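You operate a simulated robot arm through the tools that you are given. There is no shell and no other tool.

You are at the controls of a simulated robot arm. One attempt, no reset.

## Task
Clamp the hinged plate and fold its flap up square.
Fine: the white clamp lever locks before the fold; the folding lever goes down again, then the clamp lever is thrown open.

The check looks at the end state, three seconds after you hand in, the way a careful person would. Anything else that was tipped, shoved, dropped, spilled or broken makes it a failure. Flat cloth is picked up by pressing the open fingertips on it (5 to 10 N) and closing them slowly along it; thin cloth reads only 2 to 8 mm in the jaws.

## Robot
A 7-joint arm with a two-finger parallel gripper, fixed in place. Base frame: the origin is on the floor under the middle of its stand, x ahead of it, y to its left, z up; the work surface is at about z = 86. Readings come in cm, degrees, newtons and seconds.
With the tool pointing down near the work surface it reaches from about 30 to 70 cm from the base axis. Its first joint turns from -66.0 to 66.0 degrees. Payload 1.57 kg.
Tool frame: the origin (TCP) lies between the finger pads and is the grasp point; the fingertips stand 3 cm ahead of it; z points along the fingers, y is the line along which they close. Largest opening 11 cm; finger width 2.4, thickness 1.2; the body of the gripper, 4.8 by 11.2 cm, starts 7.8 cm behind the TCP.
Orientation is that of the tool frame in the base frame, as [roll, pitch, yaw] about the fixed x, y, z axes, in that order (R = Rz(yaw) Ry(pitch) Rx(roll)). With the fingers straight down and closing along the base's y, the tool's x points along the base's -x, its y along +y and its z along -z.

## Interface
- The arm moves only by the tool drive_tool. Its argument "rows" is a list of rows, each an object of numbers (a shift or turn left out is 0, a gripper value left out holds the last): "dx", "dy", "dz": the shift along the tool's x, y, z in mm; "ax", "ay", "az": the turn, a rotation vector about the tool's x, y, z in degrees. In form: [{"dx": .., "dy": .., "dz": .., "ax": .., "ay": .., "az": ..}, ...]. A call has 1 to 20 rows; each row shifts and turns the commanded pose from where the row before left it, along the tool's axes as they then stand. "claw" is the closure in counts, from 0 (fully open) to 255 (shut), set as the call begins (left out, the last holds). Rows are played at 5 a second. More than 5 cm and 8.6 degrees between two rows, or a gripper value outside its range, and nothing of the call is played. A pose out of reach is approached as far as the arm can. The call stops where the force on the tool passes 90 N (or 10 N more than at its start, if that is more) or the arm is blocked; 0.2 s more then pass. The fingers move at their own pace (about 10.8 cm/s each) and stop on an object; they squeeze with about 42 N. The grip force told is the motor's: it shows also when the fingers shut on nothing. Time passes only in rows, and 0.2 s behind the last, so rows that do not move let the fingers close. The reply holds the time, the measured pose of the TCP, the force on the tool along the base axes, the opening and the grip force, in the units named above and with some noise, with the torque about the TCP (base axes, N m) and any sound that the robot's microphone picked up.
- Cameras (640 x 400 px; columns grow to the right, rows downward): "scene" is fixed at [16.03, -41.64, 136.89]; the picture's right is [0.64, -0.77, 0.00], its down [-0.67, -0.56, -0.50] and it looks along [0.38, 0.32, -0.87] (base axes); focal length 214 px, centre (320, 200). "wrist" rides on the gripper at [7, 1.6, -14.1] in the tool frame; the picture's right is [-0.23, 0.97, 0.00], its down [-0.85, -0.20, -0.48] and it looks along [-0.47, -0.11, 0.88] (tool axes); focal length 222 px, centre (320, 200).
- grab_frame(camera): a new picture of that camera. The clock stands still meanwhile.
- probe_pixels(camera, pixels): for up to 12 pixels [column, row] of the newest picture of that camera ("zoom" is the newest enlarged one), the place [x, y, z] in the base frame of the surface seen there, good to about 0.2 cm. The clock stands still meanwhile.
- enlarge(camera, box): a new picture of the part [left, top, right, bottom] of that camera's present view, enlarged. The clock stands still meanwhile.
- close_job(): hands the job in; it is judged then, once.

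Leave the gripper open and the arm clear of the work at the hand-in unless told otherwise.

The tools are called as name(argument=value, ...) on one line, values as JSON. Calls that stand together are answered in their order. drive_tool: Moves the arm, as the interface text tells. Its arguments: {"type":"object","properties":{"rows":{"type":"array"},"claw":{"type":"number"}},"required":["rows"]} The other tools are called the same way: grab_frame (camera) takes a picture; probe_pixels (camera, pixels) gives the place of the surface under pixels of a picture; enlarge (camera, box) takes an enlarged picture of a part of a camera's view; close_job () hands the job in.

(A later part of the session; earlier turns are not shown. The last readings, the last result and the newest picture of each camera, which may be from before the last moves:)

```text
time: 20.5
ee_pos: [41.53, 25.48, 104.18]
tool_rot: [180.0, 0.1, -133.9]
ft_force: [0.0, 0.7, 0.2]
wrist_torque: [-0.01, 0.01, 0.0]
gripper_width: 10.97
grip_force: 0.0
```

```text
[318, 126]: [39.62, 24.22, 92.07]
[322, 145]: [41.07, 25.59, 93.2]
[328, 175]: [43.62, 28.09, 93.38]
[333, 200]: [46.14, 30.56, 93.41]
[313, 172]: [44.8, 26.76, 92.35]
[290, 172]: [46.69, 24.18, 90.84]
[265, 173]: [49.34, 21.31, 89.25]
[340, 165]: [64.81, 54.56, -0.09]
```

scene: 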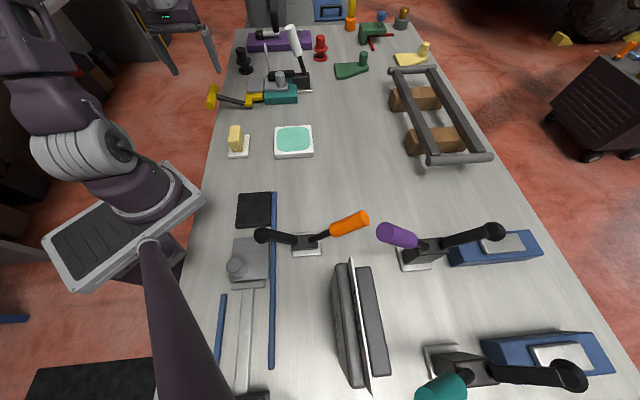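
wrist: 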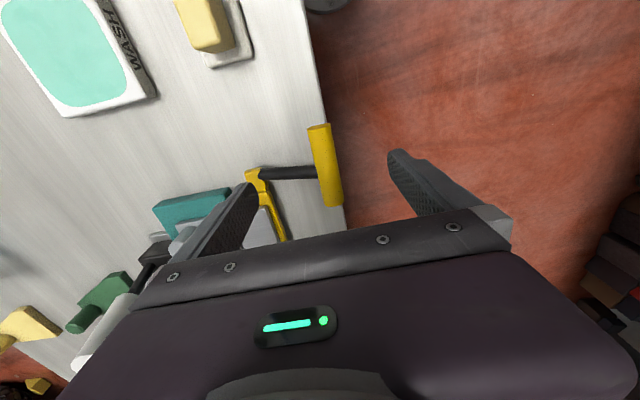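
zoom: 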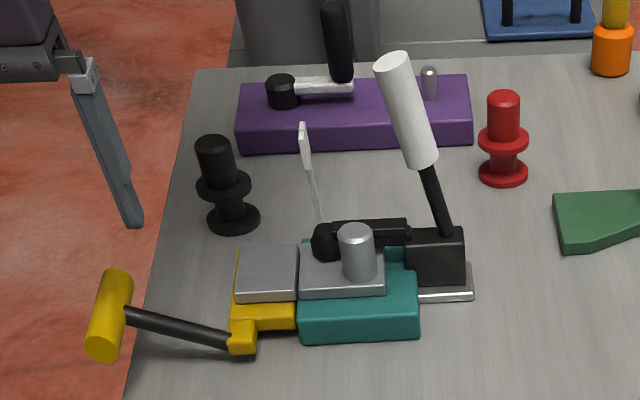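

The clamp is closed, with its arm level and the foot on the plate. The bar crest is at u≈-16.4, z≈93.3. I shift 3.5 mm and lower the open jaws around the bar to z≈92.

drive_tool(rows=[{"dy": 3.5, "dz": 30}, {"dz": 40}, {"dz": 32}, {"dz": 20}, {}])

grab_frame(camera="wrist")

enlarge(camera="scene", box=[190, 10, 350, 120])

```text
time: 21.7
ee_pos: [41.14, 26.0, 91.82]
tool_rot: [-179.9, 0.0, -134.0]
ft_force: [0.1, 0.0, 0.6]
wrist_torque: [0.01, -0.03, 0.0]
gripper_width: 11.01
grip_force: 0.2
```

```text
taken
```

wrist: 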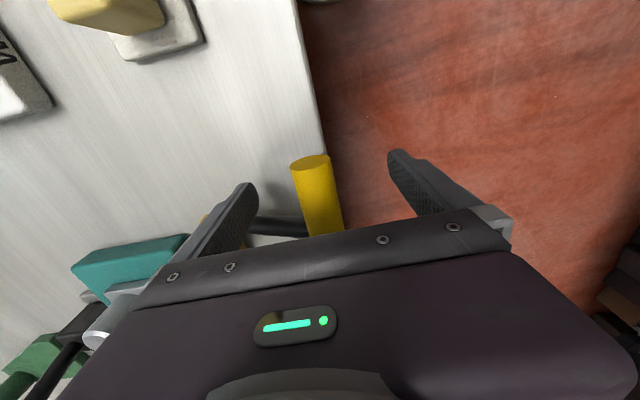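

```text
3.64 times, centred on (270, 65) of scene
```

zoom: 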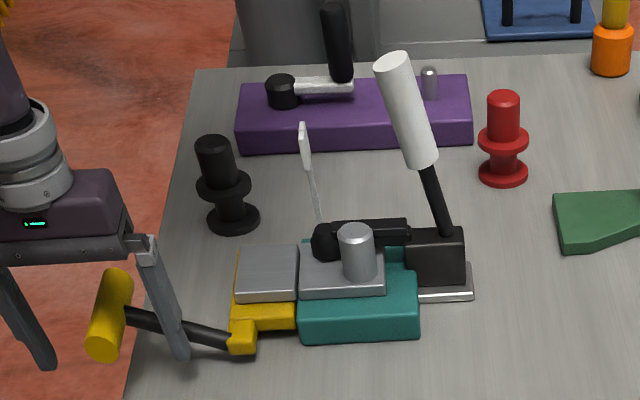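

The fingers straddle the bar at its -v end, clear of the rod. Now I close the jaws on it.

drive_tool(rows=[{}, {}, {}, {}, {}], claw=255)

grab_frame(camera="wrist")

```text
time: 22.9
ee_pos: [41.29, 25.86, 91.87]
tool_rot: [-180.0, -0.1, -134.1]
ft_force: [16.4, -14.6, -4.4]
wrist_torque: [0.11, -0.08, -1.15]
gripper_width: 2.8
grip_force: 38.0
```

```text
taken
```

wrist: 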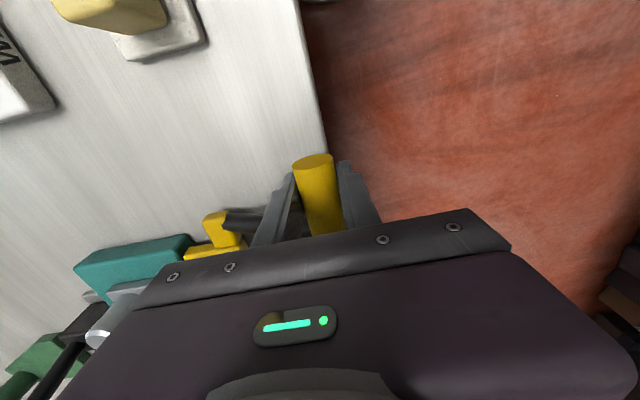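

I have the bar at 2.8 cm width. A 22 N side load along +u says I'm about 3 mm off, so I relieve that. Then I start lifting along the arc about the flap hinge, 20° first, in 5° rows (r≈16.5 cm).

drive_tool(rows=[{"dy": -3}, {"dy": -2.6, "dz": -14.1}, {"dy": -3.9, "dz": -13.9}, {"dy": -5.0, "dz": -13.4}, {"dy": -6.2, "dz": -13.0}, {}])

enlarge(camera="scene", box=[190, 10, 350, 120])

```text
time: 24.3
ee_pos: [42.39, 24.77, 97.53]
tool_rot: [179.4, 0.3, -133.8]
ft_force: [-28.8, 49.5, 24.4]
wrist_torque: [0.28, 0.32, -1.08]
gripper_width: 2.82
grip_force: 37.9
```

```text
3.64 times, centred on (270, 65) of scene
```

zoom: 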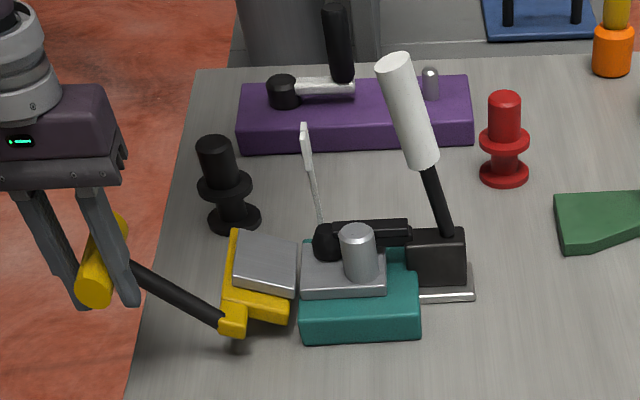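

The leaf and flap are lifting together, but there's 55 N of radial load. Refitting the two bar positions puts the hinge about 0.8 cm higher (z≈90.4, r≈16.6). I correct the arc and take two more steps.

drive_tool(rows=[{"dy": -3.3, "dz": -15.7}, {"dy": -7.9, "dz": -12.1}, {}])

```text
time: 25.1
ee_pos: [43.35, 23.57, 100.29]
tool_rot: [179.8, -0.1, -134.0]
ft_force: [-18.4, 26.6, 18.2]
wrist_torque: [-0.28, 0.87, -0.95]
gripper_width: 2.78
grip_force: 37.5
```

The radial load dropped to about 36 N and the tangential load is tiny. I nudge the arc slightly outward and go two more steps.

drive_tool(rows=[{"dy": -9.3, "dz": -14.1}, {"dy": -9.8, "dz": -10.5}, {}])

```text
time: 25.9
ee_pos: [44.85, 22.1, 102.7]
tool_rot: [-180.0, -0.3, -134.0]
ft_force: [-14.5, 1.3, 7.5]
wrist_torque: [-0.34, 0.82, -1.05]
gripper_width: 2.75
grip_force: 38.3
```

The loads are now small. I continue with three more 5° steps.

drive_tool(rows=[{"dy": -10.7, "dz": -9.7}, {"dy": -11.6, "dz": -8.7}, {"dy": -12.2, "dz": -7.6}, {}])

enlarge(camera="scene", box=[190, 10, 350, 120])

```text
time: 26.9
ee_pos: [47.47, 19.72, 105.2]
tool_rot: [180.0, -0.1, -134.0]
ft_force: [-14.7, -7.9, 4.3]
wrist_torque: [-0.17, 0.43, -0.99]
gripper_width: 2.8
grip_force: 37.6
```

```text
3.64 times, centred on (270, 65) of scene
```

zoom: 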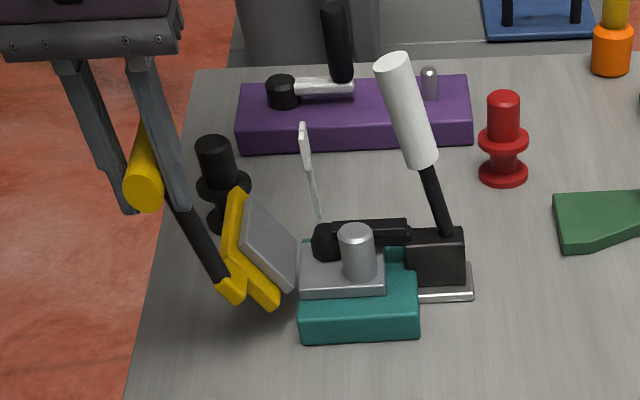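

At about 58° of fold the clamp is holding and the plate is flat. I take three more steps.

drive_tool(rows=[{"dy": -12.9, "dz": -6.6}, {"dy": -13.4, "dz": -5.4}, {"dy": -13.8, "dz": -4.2}, {}])

enlarge(camera="scene", box=[190, 10, 350, 120])

```text
time: 27.9
ee_pos: [50.33, 17.16, 106.81]
tool_rot: [-179.9, 0.1, -133.9]
ft_force: [-2.8, 1.8, 2.0]
wrist_torque: [-0.06, 0.51, -0.85]
gripper_width: 2.76
grip_force: 37.8
```

```text
3.64 times, centred on (270, 65) of scene
```

zoom: 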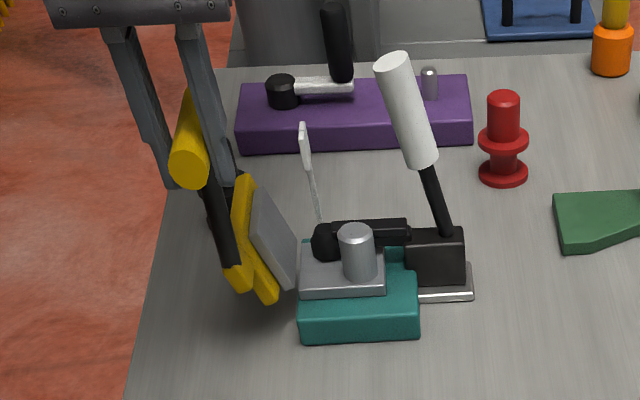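

About 72° now with tiny loads. I take two more steps, then measure the flap directly.

drive_tool(rows=[{"dy": -14.1, "dz": -3.0}, {"dy": -14.3, "dz": -1.8}, {}])

enlarge(camera="scene", box=[220, 40, 300, 100])

grab_frame(camera="wrist")

```text
time: 28.7
ee_pos: [52.41, 15.09, 107.17]
tool_rot: [-180.0, 0.1, -134.1]
ft_force: [-4.1, 1.2, -0.1]
wrist_torque: [0.04, 0.47, -0.89]
gripper_width: 2.76
grip_force: 38.2
```

```text
6.67 times, centred on (260, 70) of scene
```

zoom: 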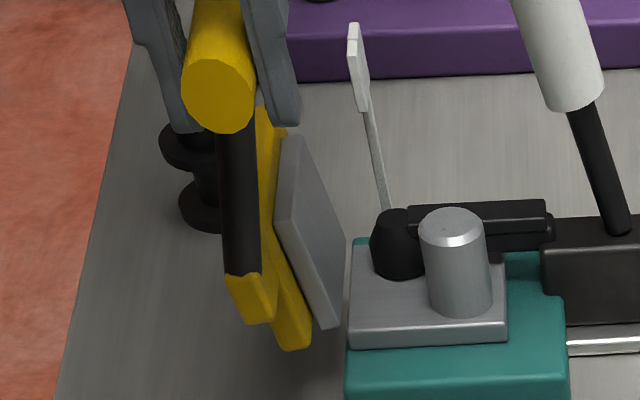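

```text
taken
```

wrist: 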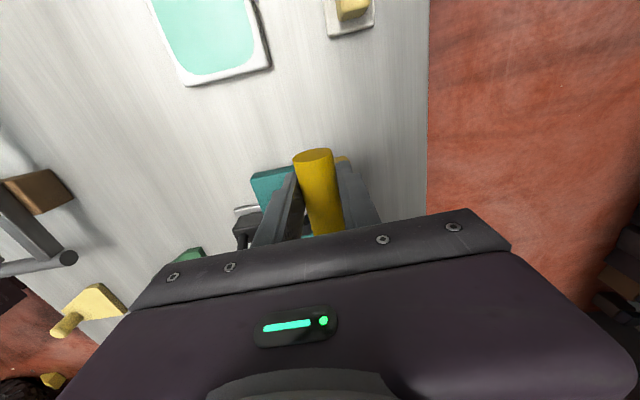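

I'll probe the flap's inner face to compute its angle.

probe_pixels(camera="zoom", pixels=[[302, 160], [315, 190], [330, 230], [338, 260], [332, 300], [315, 260], [300, 220], [295, 190], [283, 180], [310, 300], [320, 315], [290, 150]])

```text
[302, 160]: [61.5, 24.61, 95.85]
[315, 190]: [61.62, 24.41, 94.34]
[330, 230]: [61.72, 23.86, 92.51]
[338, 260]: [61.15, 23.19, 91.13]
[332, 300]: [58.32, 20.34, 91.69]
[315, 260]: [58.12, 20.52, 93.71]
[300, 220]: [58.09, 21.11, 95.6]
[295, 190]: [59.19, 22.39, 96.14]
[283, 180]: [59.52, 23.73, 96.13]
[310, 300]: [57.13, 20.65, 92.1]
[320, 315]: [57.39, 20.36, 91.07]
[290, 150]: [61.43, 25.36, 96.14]
```

The flap face leans about 10° short of vertical, at roughly 80°. I take one 5° step, then a 3° one, watching the force for a stop.

drive_tool(rows=[{"dy": -14.4, "dz": -0.5}, {"dy": -8.5, "dz": 0.2}, {}])

enlarge(camera="scene", box=[220, 40, 300, 100])

```text
time: 29.5
ee_pos: [53.96, 13.61, 107.41]
tool_rot: [180.0, 0.1, -133.9]
ft_force: [2.3, 8.3, -10.7]
wrist_torque: [0.1, 0.28, -0.96]
gripper_width: 2.76
grip_force: 38.0
```

```text
6.67 times, centred on (260, 70) of scene
```

zoom: 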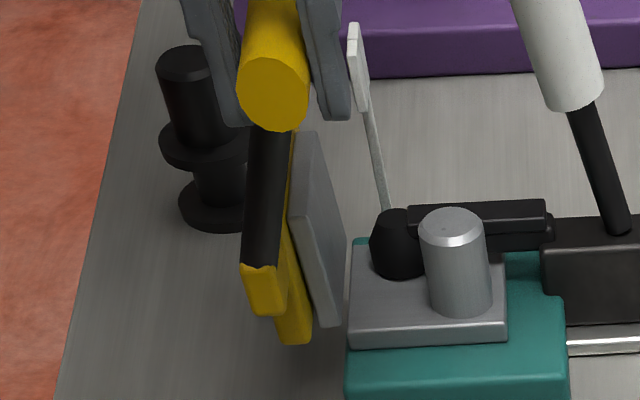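

probe_pixels(camera="zoom", pixels=[[315, 155], [325, 185], [335, 220], [340, 250], [333, 305], [322, 265], [312, 230], [308, 190], [300, 180], [315, 300], [325, 315], [305, 145]])

```text
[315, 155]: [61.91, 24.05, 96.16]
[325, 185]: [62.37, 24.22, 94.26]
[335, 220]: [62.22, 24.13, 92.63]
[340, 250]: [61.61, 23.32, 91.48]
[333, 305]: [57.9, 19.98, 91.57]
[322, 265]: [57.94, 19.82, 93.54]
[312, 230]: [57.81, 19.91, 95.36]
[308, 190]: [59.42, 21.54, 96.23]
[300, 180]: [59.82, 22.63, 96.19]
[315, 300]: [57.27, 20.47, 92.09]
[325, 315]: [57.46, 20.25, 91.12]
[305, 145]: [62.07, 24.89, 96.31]
```

The flap measures about 2–3° short of vertical and the lever reads close to 90°. I add about 2° and measure again.

drive_tool(rows=[{"dy": -5.5, "dz": 1.5}, {}, {}])

enlarge(camera="scene", box=[240, 55, 280, 95])

```text
time: 30.3
ee_pos: [54.4, 13.04, 107.34]
tool_rot: [180.0, 0.3, -134.0]
ft_force: [3.9, 4.8, 12.1]
wrist_torque: [-0.23, 0.5, -0.85]
gripper_width: 2.78
grip_force: 38.3
```

```text
10.00 times, centred on (260, 75) of scene
```

zoom: 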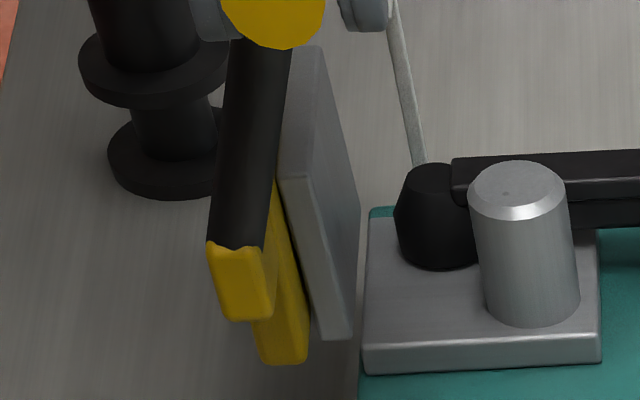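

I'll probe the inner face and the near end face at this higher zoom.

probe_pixels(camera="zoom", pixels=[[322, 90], [330, 140], [342, 190], [352, 220], [355, 260], [350, 310], [340, 270], [330, 230], [318, 190], [318, 150], [335, 165], [345, 240]])

probe_pixels(camera="zoom", pixels=[[292, 190], [302, 220], [312, 260], [322, 295], [332, 325], [300, 195], [310, 225], [320, 255], [332, 290], [342, 325], [300, 120], [310, 70]])

```text
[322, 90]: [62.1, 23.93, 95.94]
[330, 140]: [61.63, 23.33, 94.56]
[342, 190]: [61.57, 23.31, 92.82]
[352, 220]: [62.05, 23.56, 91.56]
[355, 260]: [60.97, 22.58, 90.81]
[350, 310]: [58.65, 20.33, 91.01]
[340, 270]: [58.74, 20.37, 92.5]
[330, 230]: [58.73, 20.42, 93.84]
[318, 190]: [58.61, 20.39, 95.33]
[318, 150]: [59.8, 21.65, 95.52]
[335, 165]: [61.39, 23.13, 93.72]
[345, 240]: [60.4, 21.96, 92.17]
```

```text
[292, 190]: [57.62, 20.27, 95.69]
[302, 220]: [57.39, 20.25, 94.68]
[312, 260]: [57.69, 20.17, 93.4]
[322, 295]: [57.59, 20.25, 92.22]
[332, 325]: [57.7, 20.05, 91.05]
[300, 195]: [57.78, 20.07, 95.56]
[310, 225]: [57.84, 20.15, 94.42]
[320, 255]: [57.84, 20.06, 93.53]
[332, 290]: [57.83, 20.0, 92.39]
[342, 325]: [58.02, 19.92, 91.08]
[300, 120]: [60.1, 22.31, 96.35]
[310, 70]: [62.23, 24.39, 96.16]
```

The fit gives about 88° ± 1°, with no stop felt. I add about 1.5°, then lower the lever so I can measure where the flap stays and whether it springs back.

drive_tool(rows=[{"dy": -4.3, "dz": 2.0}, {}, {}])

enlarge(camera="scene", box=[240, 55, 280, 95])

```text
time: 31.1
ee_pos: [54.65, 12.85, 107.17]
tool_rot: [-179.9, 0.1, -133.9]
ft_force: [-0.6, 1.3, 29.8]
wrist_torque: [0.04, -0.07, -0.93]
gripper_width: 2.79
grip_force: 39.0
```

```text
10.00 times, centred on (260, 75) of scene
```

zoom: 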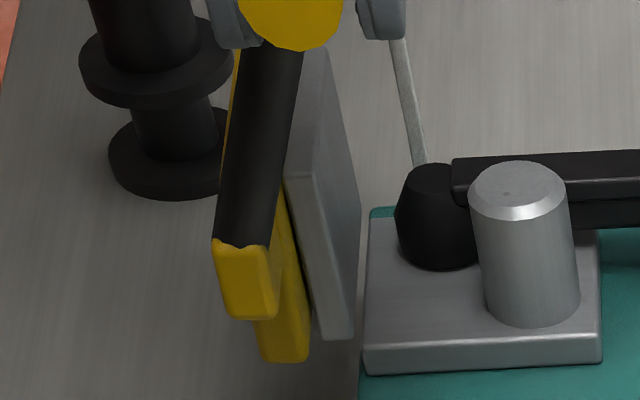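

I probe the inner face once more.

probe_pixels(camera="zoom", pixels=[[325, 90], [333, 140], [345, 190], [354, 220], [355, 260], [352, 310], [343, 270], [333, 230], [322, 195], [322, 150], [337, 165], [347, 240]])

probe_pixels(camera="zoom", pixels=[[320, 70], [328, 120], [340, 175], [350, 205], [357, 240], [354, 330], [348, 290], [338, 250], [327, 210], [318, 180], [330, 180], [340, 210]])

```text
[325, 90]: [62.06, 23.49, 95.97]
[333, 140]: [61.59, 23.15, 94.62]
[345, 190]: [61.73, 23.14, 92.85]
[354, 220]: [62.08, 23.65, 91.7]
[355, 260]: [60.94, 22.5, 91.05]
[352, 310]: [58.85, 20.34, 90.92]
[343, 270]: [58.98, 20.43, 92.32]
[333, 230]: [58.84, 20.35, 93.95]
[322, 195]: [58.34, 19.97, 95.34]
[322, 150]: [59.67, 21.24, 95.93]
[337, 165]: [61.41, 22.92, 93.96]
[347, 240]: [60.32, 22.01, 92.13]
```

```text
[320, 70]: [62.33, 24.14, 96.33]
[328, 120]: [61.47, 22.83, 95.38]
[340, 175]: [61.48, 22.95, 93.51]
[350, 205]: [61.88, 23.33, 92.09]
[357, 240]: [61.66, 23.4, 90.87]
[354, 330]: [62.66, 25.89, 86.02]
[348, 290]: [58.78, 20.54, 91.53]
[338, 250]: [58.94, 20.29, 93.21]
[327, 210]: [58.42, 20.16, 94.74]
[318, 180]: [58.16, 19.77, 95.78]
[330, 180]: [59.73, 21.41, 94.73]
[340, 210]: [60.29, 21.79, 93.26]
```

All points now average out to vertical, about 90° ± 1°. Next I bring the lever back down along the reverse arc, first about 30°, then look at whether the flap stays up.

drive_tool(rows=[{"dy": 13.9, "dz": -3.7}, {"dy": 14.5, "dz": 0.2}, {"dy": 14.3, "dz": 1.4}, {"dy": 14.2, "dz": 2.6}, {"dy": 13.9, "dz": 3.9}, {"dy": 13.6, "dz": 5.1}, {}])

enlarge(camera="scene", box=[220, 40, 300, 100])

```text
time: 32.7
ee_pos: [48.67, 18.75, 106.21]
tool_rot: [179.9, -0.1, -134.0]
ft_force: [-0.3, -5.3, -0.9]
wrist_torque: [-0.04, -0.53, -0.97]
gripper_width: 2.78
grip_force: 37.6
```

```text
6.67 times, centred on (260, 70) of scene
```

zoom: 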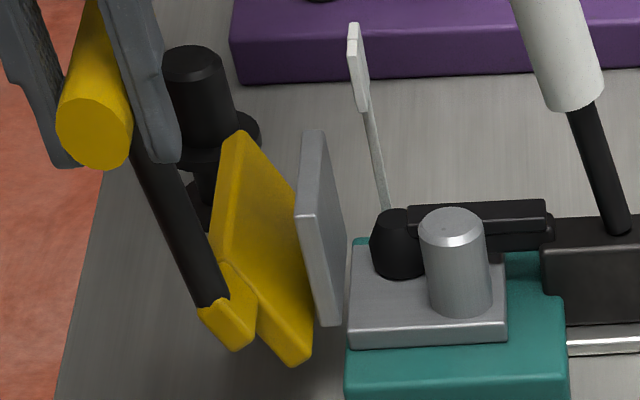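

The flap stays up alone. I enlarge and probe it to measure where it settled.

enlarge(camera="scene", box=[240, 55, 280, 95])

```text
10.00 times, centred on (260, 75) of scene
```

zoom: 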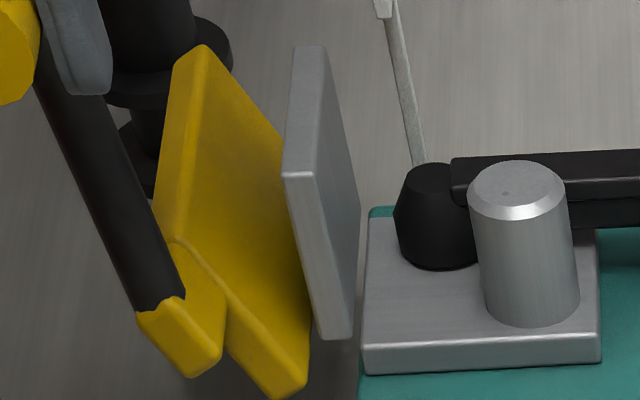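

probe_pixels(camera="zoom", pixels=[[327, 90], [333, 140], [345, 190], [354, 220], [355, 260], [352, 310], [343, 270], [333, 230], [322, 195], [325, 150], [337, 165], [347, 240]])

probe_pixels(camera="zoom", pixels=[[295, 200], [302, 230], [310, 265], [318, 300], [325, 325], [305, 200], [312, 230], [320, 260], [330, 295], [340, 325], [300, 120], [310, 60]])

```text
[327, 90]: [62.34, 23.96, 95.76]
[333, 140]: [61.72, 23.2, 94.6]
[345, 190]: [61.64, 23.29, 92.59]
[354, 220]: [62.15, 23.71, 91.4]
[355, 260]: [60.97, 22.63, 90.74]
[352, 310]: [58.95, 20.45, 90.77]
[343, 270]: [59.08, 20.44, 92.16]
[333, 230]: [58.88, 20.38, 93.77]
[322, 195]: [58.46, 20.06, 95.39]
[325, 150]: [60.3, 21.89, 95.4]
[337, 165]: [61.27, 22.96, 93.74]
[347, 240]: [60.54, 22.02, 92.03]
```

```text
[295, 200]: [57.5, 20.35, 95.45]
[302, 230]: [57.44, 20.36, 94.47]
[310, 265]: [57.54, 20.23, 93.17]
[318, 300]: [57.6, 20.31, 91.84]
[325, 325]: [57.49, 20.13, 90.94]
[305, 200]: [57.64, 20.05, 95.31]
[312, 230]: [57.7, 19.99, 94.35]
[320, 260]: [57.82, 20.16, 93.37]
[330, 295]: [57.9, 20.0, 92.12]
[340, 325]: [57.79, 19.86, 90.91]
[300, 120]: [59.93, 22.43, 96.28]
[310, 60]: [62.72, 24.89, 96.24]
```

The fit gives about 89.6°, so there's no noticeable spring-back. I continue lowering the lever.

drive_tool(rows=[{"dy": 13.0, "dz": 6.2}, {"dy": 12.4, "dz": 7.3}, {"dy": 11.8, "dz": 8.4}, {"dy": 11.0, "dz": 9.4}, {"dy": 10.1, "dz": 10.3}, {"dy": 9.2, "dz": 11.1}, {}])

```text
time: 34.3
ee_pos: [43.77, 23.57, 100.76]
tool_rot: [179.8, 0.2, -134.0]
ft_force: [10.3, 5.9, -2.1]
wrist_torque: [0.51, -0.93, -0.93]
gripper_width: 2.77
grip_force: 38.0
```

Loads are low. I continue down to the rest position, with the last rows smaller.

drive_tool(rows=[{"dy": 8.2, "dz": 11.9}, {"dy": 7.1, "dz": 12.6}, {"dy": 5.9, "dz": 13.1}, {"dy": 4.9, "dz": 13.6}, {"dy": 3.6, "dz": 14.0}, {"dy": 2.4, "dz": 13.0}, {}])

enlarge(camera="scene", box=[190, 10, 350, 120])

```text
time: 35.9
ee_pos: [41.24, 25.69, 93.16]
tool_rot: [-180.0, 0.0, -134.0]
ft_force: [10.3, 4.5, -1.7]
wrist_torque: [0.3, -0.47, -0.9]
gripper_width: 2.76
grip_force: 37.8
```

```text
3.64 times, centred on (270, 65) of scene
```

zoom: 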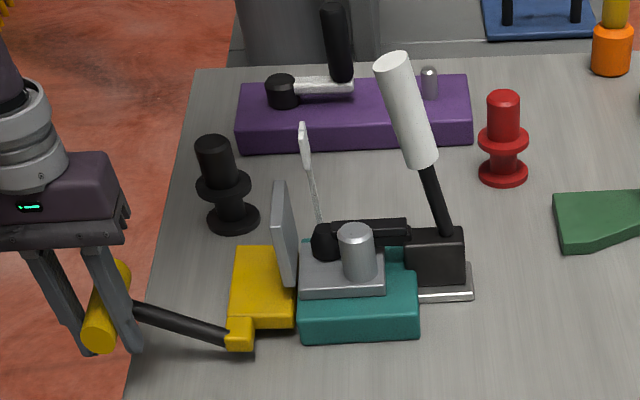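

The lever is nearly down, with 1.3 cm left. I finish in small steps until it reaches the rest stop.

drive_tool(rows=[{"dy": 0.6, "dz": 5}, {"dy": 0.4, "dz": 5}, {"dz": 3}, {}])

```text
time: 36.9
ee_pos: [41.22, 25.65, 91.85]
tool_rot: [180.0, 0.1, -133.9]
ft_force: [-4.1, 0.2, 32.9]
wrist_torque: [0.01, 0.02, -0.93]
gripper_width: 2.85
grip_force: 38.2
```

The lever rests on its stop, with 33 N upward. I relieve that a little and open the jaws.

drive_tool(rows=[{"dz": -2}, {}])

drive_tool(rows=[{}, {}, {}, {}], claw=0)

```text
time: 37.5
ee_pos: [41.32, 25.73, 91.77]
tool_rot: [179.9, -0.1, -134.0]
ft_force: [3.8, 5.8, -5.4]
wrist_torque: [0.18, 0.15, -0.99]
gripper_width: 2.8
grip_force: 37.8
```

```text
time: 38.5
ee_pos: [41.24, 25.72, 92.09]
tool_rot: [-180.0, 0.0, -133.9]
ft_force: [-0.5, 0.4, 0.8]
wrist_torque: [-0.02, 0.01, 0.02]
gripper_width: 11.01
grip_force: 0.1
```

The jaws are open with no load. I lift straight up and check the lever, the flap and the clamp.

drive_tool(rows=[{"dz": -30}, {"dz": -40}, {"dz": -45}, {}])

enlarge(camera="scene", box=[190, 10, 350, 120])

grab_frame(camera="wrist")

```text
time: 39.5
ee_pos: [41.17, 25.61, 103.44]
tool_rot: [-180.0, -0.1, -134.0]
ft_force: [0.3, 0.1, 0.0]
wrist_torque: [0.0, 0.0, 0.0]
gripper_width: 11.01
grip_force: 0.1
```

```text
3.64 times, centred on (270, 65) of scene
```

zoom: 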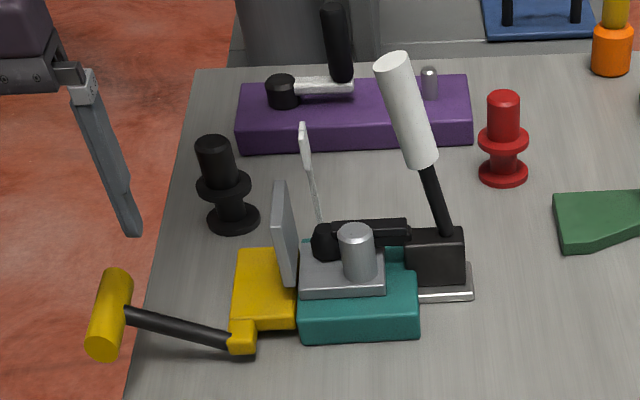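

```text
taken
```

wrist: 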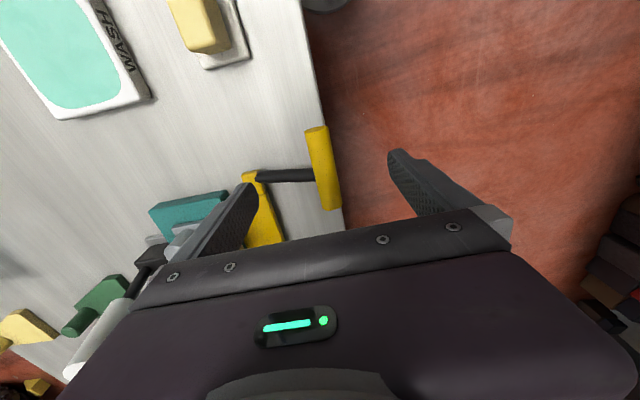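

The lever is down and the flap is upright. I measure the flap's angle again in detail.

enlarge(camera="scene", box=[240, 55, 280, 95])

```text
10.00 times, centred on (260, 75) of scene
```

zoom: 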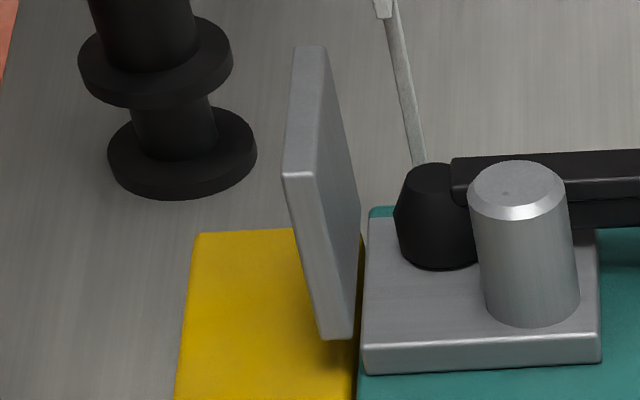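

probe_pixels(camera="zoom", pixels=[[327, 90], [333, 140], [345, 190], [354, 220], [355, 260], [352, 310], [343, 270], [333, 230], [322, 195], [325, 150], [337, 165], [347, 240]])

probe_pixels(camera="zoom", pixels=[[322, 70], [330, 120], [342, 180], [350, 205], [357, 230], [354, 290], [348, 320], [338, 250], [327, 210], [318, 185], [330, 180], [340, 210]])

probe_pixels(camera="zoom", pixels=[[345, 340], [340, 320], [292, 185], [302, 185], [295, 60], [318, 52], [375, 230], [370, 330], [220, 250], [300, 370], [290, 120], [312, 120]])

```text
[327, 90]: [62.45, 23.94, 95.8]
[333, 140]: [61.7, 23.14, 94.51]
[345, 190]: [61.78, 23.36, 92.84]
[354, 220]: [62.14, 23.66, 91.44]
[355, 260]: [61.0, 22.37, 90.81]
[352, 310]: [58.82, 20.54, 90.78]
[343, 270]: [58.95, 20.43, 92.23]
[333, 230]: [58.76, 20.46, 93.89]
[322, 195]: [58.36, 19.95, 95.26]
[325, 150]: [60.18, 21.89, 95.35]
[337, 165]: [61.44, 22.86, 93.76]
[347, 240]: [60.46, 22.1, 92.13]
```

```text
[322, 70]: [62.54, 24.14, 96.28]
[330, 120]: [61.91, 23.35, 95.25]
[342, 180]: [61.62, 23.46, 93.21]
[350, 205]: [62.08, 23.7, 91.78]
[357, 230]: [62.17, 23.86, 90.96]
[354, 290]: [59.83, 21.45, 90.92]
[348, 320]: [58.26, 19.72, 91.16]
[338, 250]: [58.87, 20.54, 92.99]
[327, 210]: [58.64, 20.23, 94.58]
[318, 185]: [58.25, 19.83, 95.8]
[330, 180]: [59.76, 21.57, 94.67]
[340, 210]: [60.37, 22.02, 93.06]
```

```text
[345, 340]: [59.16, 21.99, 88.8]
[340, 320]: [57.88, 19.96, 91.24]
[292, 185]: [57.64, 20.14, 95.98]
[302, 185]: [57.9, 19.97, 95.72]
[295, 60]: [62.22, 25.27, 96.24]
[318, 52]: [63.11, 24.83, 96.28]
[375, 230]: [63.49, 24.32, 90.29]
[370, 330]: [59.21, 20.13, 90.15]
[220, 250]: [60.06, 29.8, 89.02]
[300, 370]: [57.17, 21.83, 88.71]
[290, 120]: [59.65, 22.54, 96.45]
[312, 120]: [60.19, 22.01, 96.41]
```

Plane fit over 22 points gives 90.3° ± 1°, so the flap is square with the folding lever down. Next I throw the clamp open. I move tool-down over to the -v side of the clamp, to about [60.5, 5.6].

drive_tool(rows=[{"dx": 1.2, "dy": -39.8}, {"dx": 1.2, "dy": -39.8}, {"dx": 1.2, "dy": -39.8}, {"dx": 1.2, "dy": -39.8}, {"dx": 1.2, "dy": -39.8}, {"dx": 1.2, "dy": -39.8}, {"dx": 1.2, "dy": -39.8}, {}])

```text
time: 41.3
ee_pos: [60.42, 5.96, 103.42]
tool_rot: [180.0, 0.0, -134.0]
ft_force: [0.2, -0.4, -0.3]
wrist_torque: [0.01, 0.03, -0.01]
gripper_width: 11.01
grip_force: 0.0
```

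In position. Now I turn the tool about its y axis by -88° so the fingers point along +v, in two parts.

drive_tool(rows=[{"ay": -8}, {"ay": -8}, {"ay": -8}, {"ay": -8}, {"ay": -8}, {"ay": -8}, {}])

drive_tool(rows=[{"ay": -8}, {"ay": -8}, {"ay": -8}, {"ay": -8}, {"ay": -8}, {}])

grab_frame(camera="wrist")

grab_frame(camera="scene")

```text
time: 42.9
ee_pos: [60.71, 5.81, 103.43]
tool_rot: [180.0, 48.1, -134.0]
ft_force: [-0.3, -0.2, 0.6]
wrist_torque: [-0.01, -0.01, 0.0]
gripper_width: 11.0
grip_force: 0.0
```

```text
time: 44.3
ee_pos: [60.78, 5.81, 103.59]
tool_rot: [176.7, 88.1, -137.3]
ft_force: [-0.1, -0.7, -0.6]
wrist_torque: [0.03, 0.01, 0.0]
gripper_width: 11.0
grip_force: 0.1
```

```text
taken
```

wrist: 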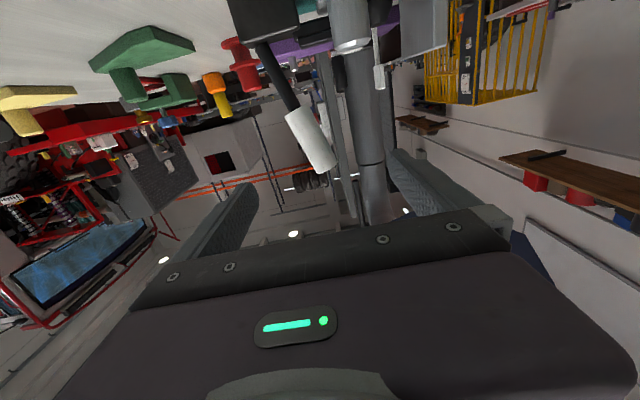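

```text
taken
```

scene: 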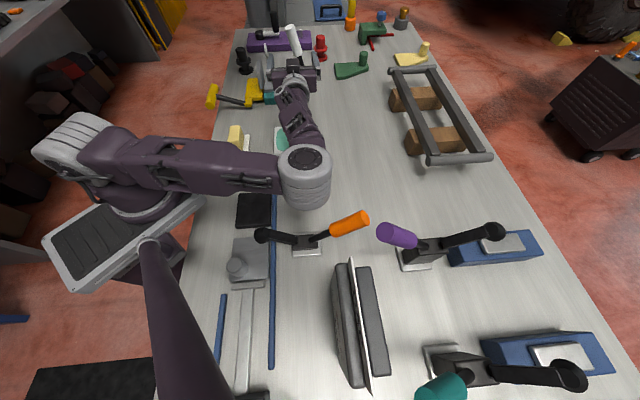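

The arm's elbow now hangs near scene (305,180), above the orange clamp. I'll check that clearance closely before moving on.

enlarge(camera="scene", box=[230, 120, 390, 270])

probe_pixels(camera="scene", pixels=[[305, 160], [305, 180], [305, 200], [325, 180], [285, 180], [360, 215], [335, 228], [265, 235], [230, 165], [295, 120], [303, 208], [160, 155]])

```text
2.67 times, centred on (310, 195) of scene
```

zoom: 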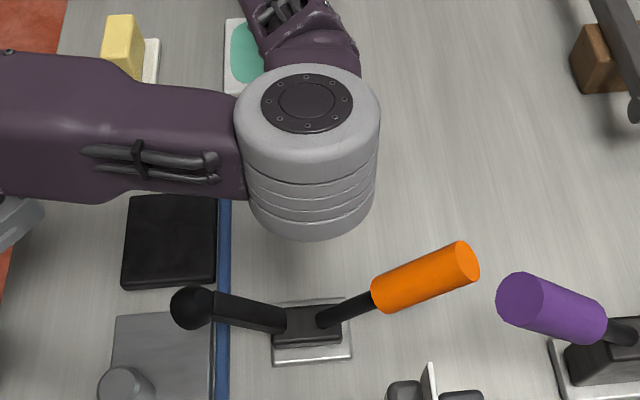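

```text
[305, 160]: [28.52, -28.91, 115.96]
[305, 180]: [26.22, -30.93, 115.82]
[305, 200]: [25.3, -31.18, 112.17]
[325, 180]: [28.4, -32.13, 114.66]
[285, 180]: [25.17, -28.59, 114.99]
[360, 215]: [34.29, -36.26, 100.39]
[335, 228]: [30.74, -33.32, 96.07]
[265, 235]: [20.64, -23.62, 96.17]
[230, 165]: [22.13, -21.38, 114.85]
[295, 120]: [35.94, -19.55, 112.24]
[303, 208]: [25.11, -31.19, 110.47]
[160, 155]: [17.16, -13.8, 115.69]
```

The elbow bottom is near z≈110 and the orange handle tops out near z≈101, so there's about 8 cm of clearance. It will also rise away as I advance. I now probe the clamp handle in the current wrist picture.

enlarge(camera="wrist", box=[220, 0, 480, 180])

probe_pixels(camera="wrist", pixels=[[268, 60], [280, 85], [292, 108], [300, 120], [310, 140], [322, 160], [300, 140], [325, 140], [330, 168], [265, 20]])

```text
2.22 times, centred on (350, 90) of wrist
```

zoom: 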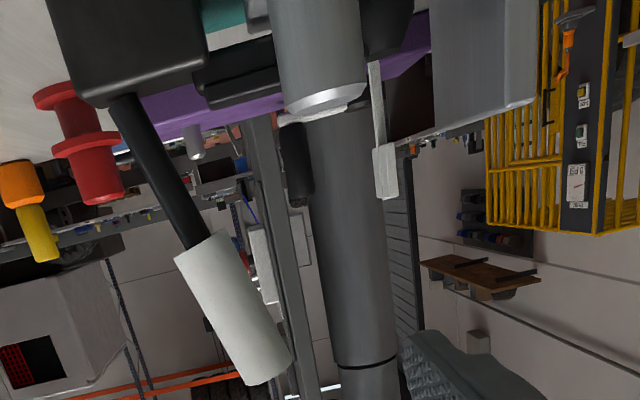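

```text
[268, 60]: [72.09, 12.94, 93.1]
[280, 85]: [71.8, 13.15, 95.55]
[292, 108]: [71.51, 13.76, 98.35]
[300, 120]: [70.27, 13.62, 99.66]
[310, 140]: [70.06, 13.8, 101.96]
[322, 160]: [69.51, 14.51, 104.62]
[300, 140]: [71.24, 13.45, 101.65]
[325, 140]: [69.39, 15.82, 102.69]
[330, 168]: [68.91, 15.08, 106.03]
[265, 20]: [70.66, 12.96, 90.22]
```

The handle axis passes about 0.3 cm from the jaw centre line. I advance 13 cm along the tool axis to straddle it, jaws fully open.

drive_tool(rows=[{"dz": 32.5}, {"dz": 32.5}, {"dz": 32.5}, {"dz": 32.5}, {}])

grab_frame(camera="wrist")

grab_frame(camera="scene")

```text
time: 45.5
ee_pos: [69.92, 14.93, 103.02]
tool_rot: [178.5, 88.0, -135.5]
ft_force: [-0.3, 0.1, 0.6]
wrist_torque: [0.0, -0.01, -0.02]
gripper_width: 11.01
grip_force: 0.0
```

```text
taken
```

wrist: 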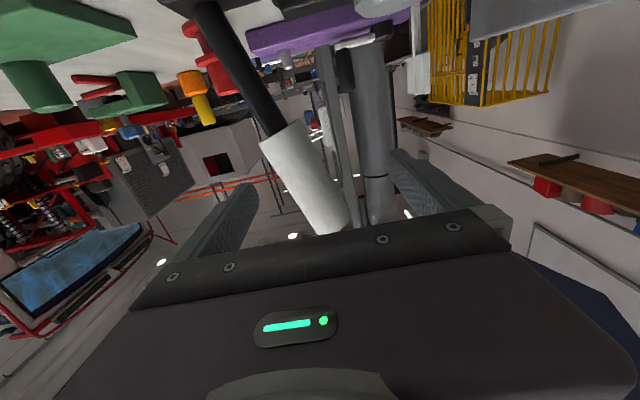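

```text
taken
```

scene: 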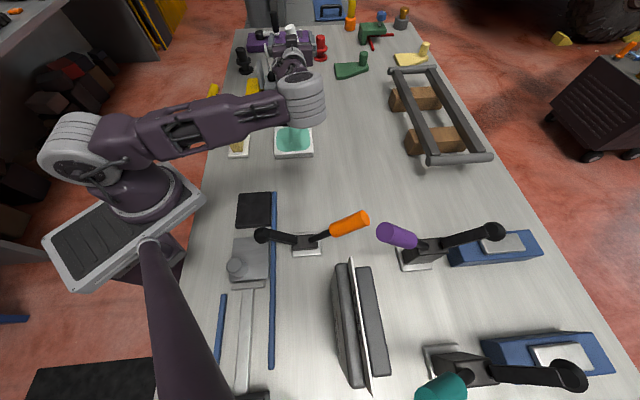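

The handle is straddled (TCP at u_rel≈-2.1, z 103). I set the jaws to about 5 cm so they loosely cage the handle, then begin swinging it back toward +u about the pivot.

drive_tool(rows=[{}, {}, {}], claw=139)

drive_tool(rows=[{"dx": -1.4, "dy": -10.54, "az": 5}, {"dx": -1.4, "dy": -10.54, "az": 5}, {}])

grab_frame(camera="wrist")

```text
time: 46.3
ee_pos: [69.93, 14.91, 103.06]
tool_rot: [178.8, 87.9, -135.2]
ft_force: [0.1, 0.6, -0.3]
wrist_torque: [-0.03, 0.01, -0.03]
gripper_width: 5.0
grip_force: 0.0
```

```text
time: 47.1
ee_pos: [71.25, 13.61, 103.23]
tool_rot: [101.1, 79.7, 147.1]
ft_force: [-0.4, 0.9, -0.6]
wrist_torque: [-0.04, -0.01, -0.04]
gripper_width: 5.07
grip_force: 0.7
```

```text
taken
```

wrist: 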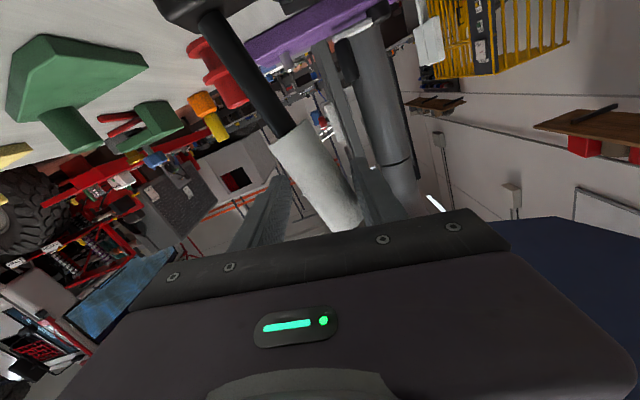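

The +y finger is just touching the handle. I continue the swing, watching force and jaw width.

drive_tool(rows=[{"dx": -1.4, "dy": -10.54, "az": 5}, {"dx": -1.4, "dy": -10.54, "az": 5}, {}])

grab_frame(camera="wrist")

```text
time: 47.9
ee_pos: [72.75, 11.99, 102.96]
tool_rot: [95.7, 69.7, 141.4]
ft_force: [-0.8, 0.2, 0.4]
wrist_torque: [-0.04, 0.03, 0.0]
gripper_width: 5.05
grip_force: 0.0
```

```text
taken
```

wrist: 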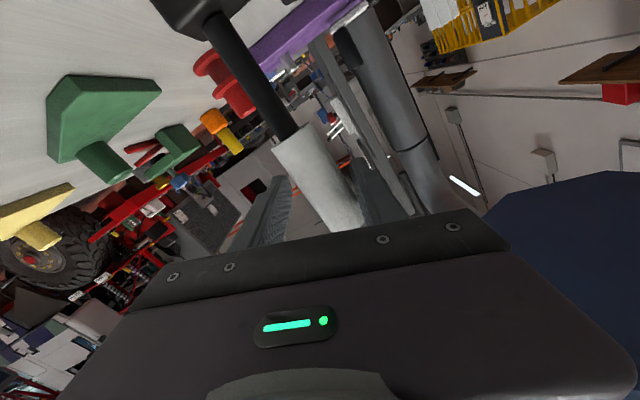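

The handle follows with negligible force. I carry on, five rows.

drive_tool(rows=[{"dx": -1.4, "dy": -10.54, "az": 5}, {"dx": -1.4, "dy": -10.54, "az": 5}, {"dx": -1.4, "dy": -10.54, "az": 5}, {"dx": -1.4, "dy": -10.54, "az": 5}, {"dx": -1.4, "dy": -10.54, "az": 5}, {}])

grab_frame(camera="wrist")

```text
time: 49.3
ee_pos: [76.51, 8.67, 100.97]
tool_rot: [92.9, 44.8, 137.9]
ft_force: [-0.2, -0.3, 0.5]
wrist_torque: [-0.03, 0.02, 0.01]
gripper_width: 5.01
grip_force: 0.6
```

```text
taken
```

wrist: 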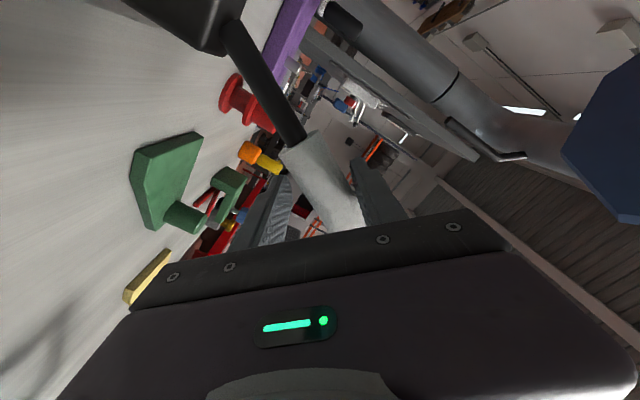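

The handle is at roughly 65° now. I take three more rows.

drive_tool(rows=[{"dx": -1.4, "dy": -10.54, "az": 5}, {"dx": -1.4, "dy": -10.54, "az": 5}, {"dx": -1.4, "dy": -10.54, "az": 5}, {}])

grab_frame(camera="wrist")

```text
time: 50.3
ee_pos: [78.15, 7.25, 98.79]
tool_rot: [92.3, 29.9, 137.2]
ft_force: [0.8, 0.9, 0.3]
wrist_torque: [0.0, 0.03, -0.04]
gripper_width: 5.0
grip_force: 0.1
```

```text
taken
```

wrist: 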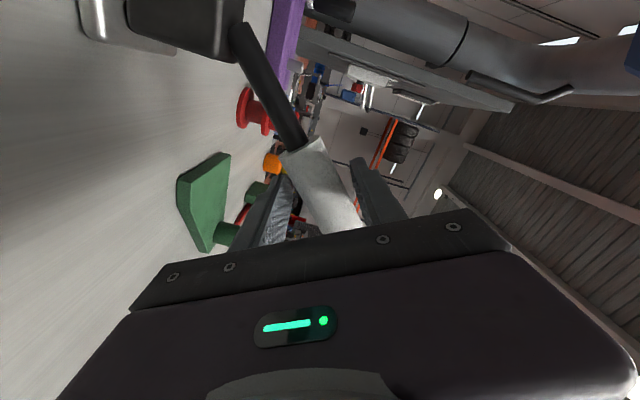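

probe_pixels(camera="wrist", pixels=[[245, 35], [262, 75], [280, 110], [293, 140], [310, 160], [320, 185], [335, 215], [200, 30]])

enlarge(camera="scene", box=[190, 0, 390, 120])

```text
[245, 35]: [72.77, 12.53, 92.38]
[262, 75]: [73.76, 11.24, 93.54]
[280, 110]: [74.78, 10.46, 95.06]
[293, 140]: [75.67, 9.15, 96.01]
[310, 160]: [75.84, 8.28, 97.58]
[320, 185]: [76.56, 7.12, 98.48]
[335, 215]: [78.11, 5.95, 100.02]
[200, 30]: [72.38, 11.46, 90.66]
```

```text
3.20 times, centred on (290, 60) of scene
```

zoom: 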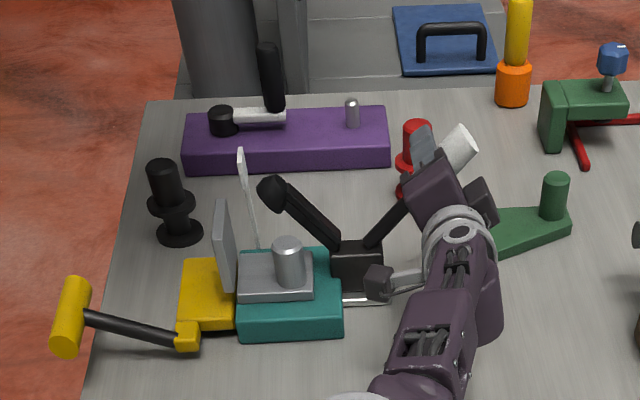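

The handle is back at about 42° elevation and the clamp arm is raised as it was at the start, so the clamp is open. I open the jaws and withdraw straight back along the tool axis.

drive_tool(rows=[{}, {}, {}], claw=60)

drive_tool(rows=[{"dz": -25}, {"dz": -35}, {"dz": -40}, {"dz": -40}, {}])

grab_frame(camera="wrist")

grab_frame(camera="scene")

```text
time: 51.1
ee_pos: [78.03, 7.21, 98.76]
tool_rot: [92.2, 29.9, 137.3]
ft_force: [0.2, 0.4, 0.0]
wrist_torque: [0.0, -0.01, -0.01]
gripper_width: 8.43
grip_force: 0.1
```

```text
time: 52.3
ee_pos: [68.4, -2.79, 99.15]
tool_rot: [92.3, 29.8, 137.2]
ft_force: [-0.2, 0.8, -0.1]
wrist_torque: [-0.04, -0.04, 0.0]
gripper_width: 8.4
grip_force: 0.0
```

```text
taken
```

wrist: 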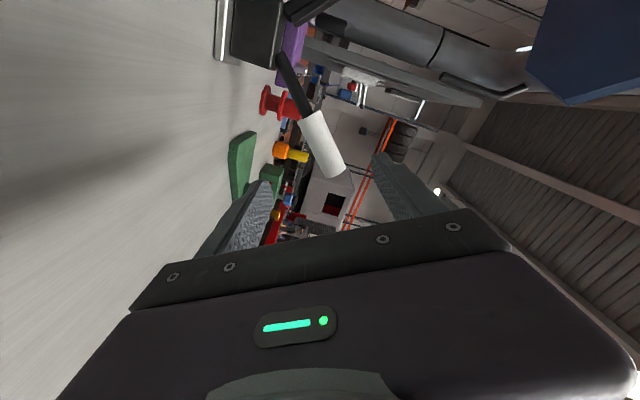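

```text
taken
```

scene: 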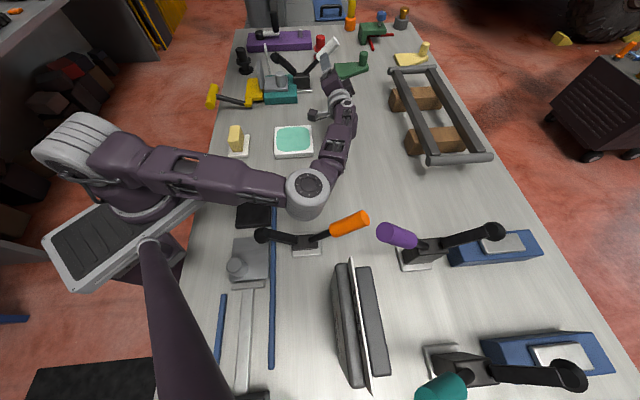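

The fingers are clear. The elbow is again near the orange handle in the picture, so I check its height before continuing.

probe_pixels(camera="scene", pixels=[[307, 180], [307, 200], [310, 215], [322, 205], [290, 205], [345, 222], [365, 215], [250, 190], [330, 160], [345, 110]])

enlarge(camera="scene", box=[190, 10, 350, 120])

```text
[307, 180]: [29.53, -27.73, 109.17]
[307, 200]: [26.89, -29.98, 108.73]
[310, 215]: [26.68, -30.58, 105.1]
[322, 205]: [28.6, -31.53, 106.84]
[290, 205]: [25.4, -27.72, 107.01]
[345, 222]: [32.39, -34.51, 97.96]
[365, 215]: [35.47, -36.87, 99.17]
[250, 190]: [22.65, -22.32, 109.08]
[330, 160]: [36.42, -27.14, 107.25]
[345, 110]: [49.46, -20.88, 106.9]
```

```text
3.64 times, centred on (270, 65) of scene
```

zoom: 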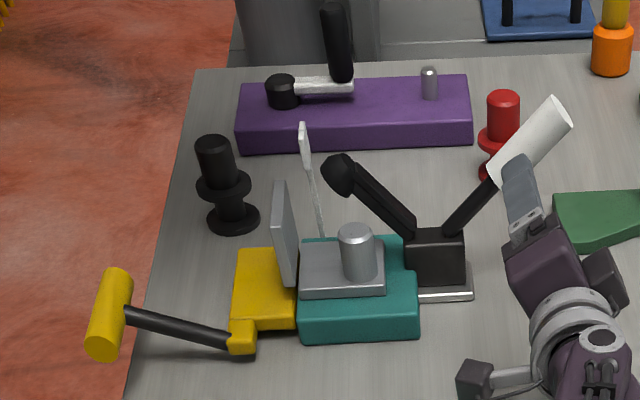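

Elbow bottom is roughly z≈103 and about 8 cm sideways from the orange handle. It isn't touching anything, and I want more room. I raise the tool straight up, which lifts the arm, in small steps.

drive_tool(rows=[{"dx": -15, "dy": 26, "dz": -1}, {"dx": -15, "dy": 26, "dz": -1}, {}])

grab_frame(camera="scene")

probe_pixels(camera="scene", pixels=[[307, 180], [307, 195], [310, 205], [300, 150], [290, 190], [345, 222]])

```text
time: 53.1
ee_pos: [68.37, -2.98, 105.5]
tool_rot: [92.3, 29.9, 137.2]
ft_force: [0.2, 0.0, -0.1]
wrist_torque: [0.01, 0.0, 0.01]
gripper_width: 8.43
grip_force: 0.0
```

```text
taken
```

scene: 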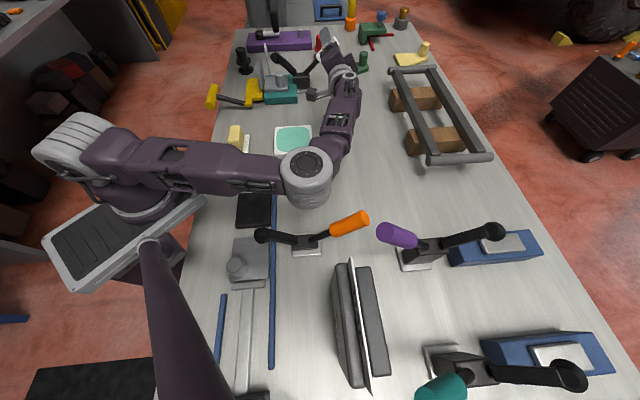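

```text
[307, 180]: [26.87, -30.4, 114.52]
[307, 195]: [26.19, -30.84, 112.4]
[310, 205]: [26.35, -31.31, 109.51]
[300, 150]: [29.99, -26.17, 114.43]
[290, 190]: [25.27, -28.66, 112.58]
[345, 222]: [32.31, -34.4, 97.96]
```

The elbow rose with it. I go up a little more, then start turning the tool back toward straight down.

drive_tool(rows=[{"dx": -15, "dy": 26, "dz": -1}, {"dx": -15, "dy": 26, "dz": -1}, {"ax": 6.94, "ay": 3.99}, {"ax": 6.94, "ay": 3.99}, {"ax": 6.94, "ay": 3.99}, {"ax": 6.94, "ay": 3.99}, {"ax": 6.94, "ay": 3.99}, {}])

grab_frame(camera="scene")

```text
time: 54.9
ee_pos: [68.15, -2.91, 111.38]
tool_rot: [136.2, 21.9, 157.1]
ft_force: [0.0, 0.3, -0.4]
wrist_torque: [0.04, 0.0, 0.03]
gripper_width: 8.44
grip_force: 0.1
```

```text
taken
```

scene: 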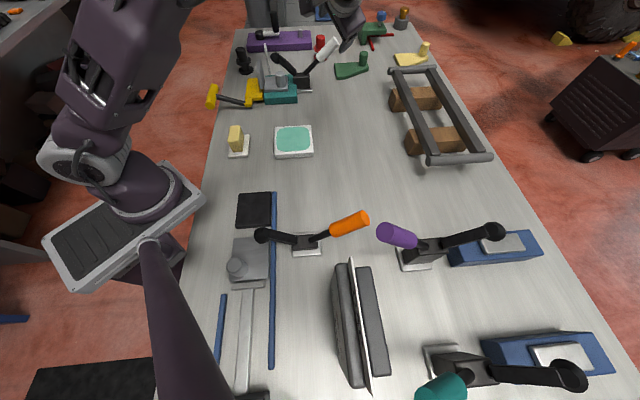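

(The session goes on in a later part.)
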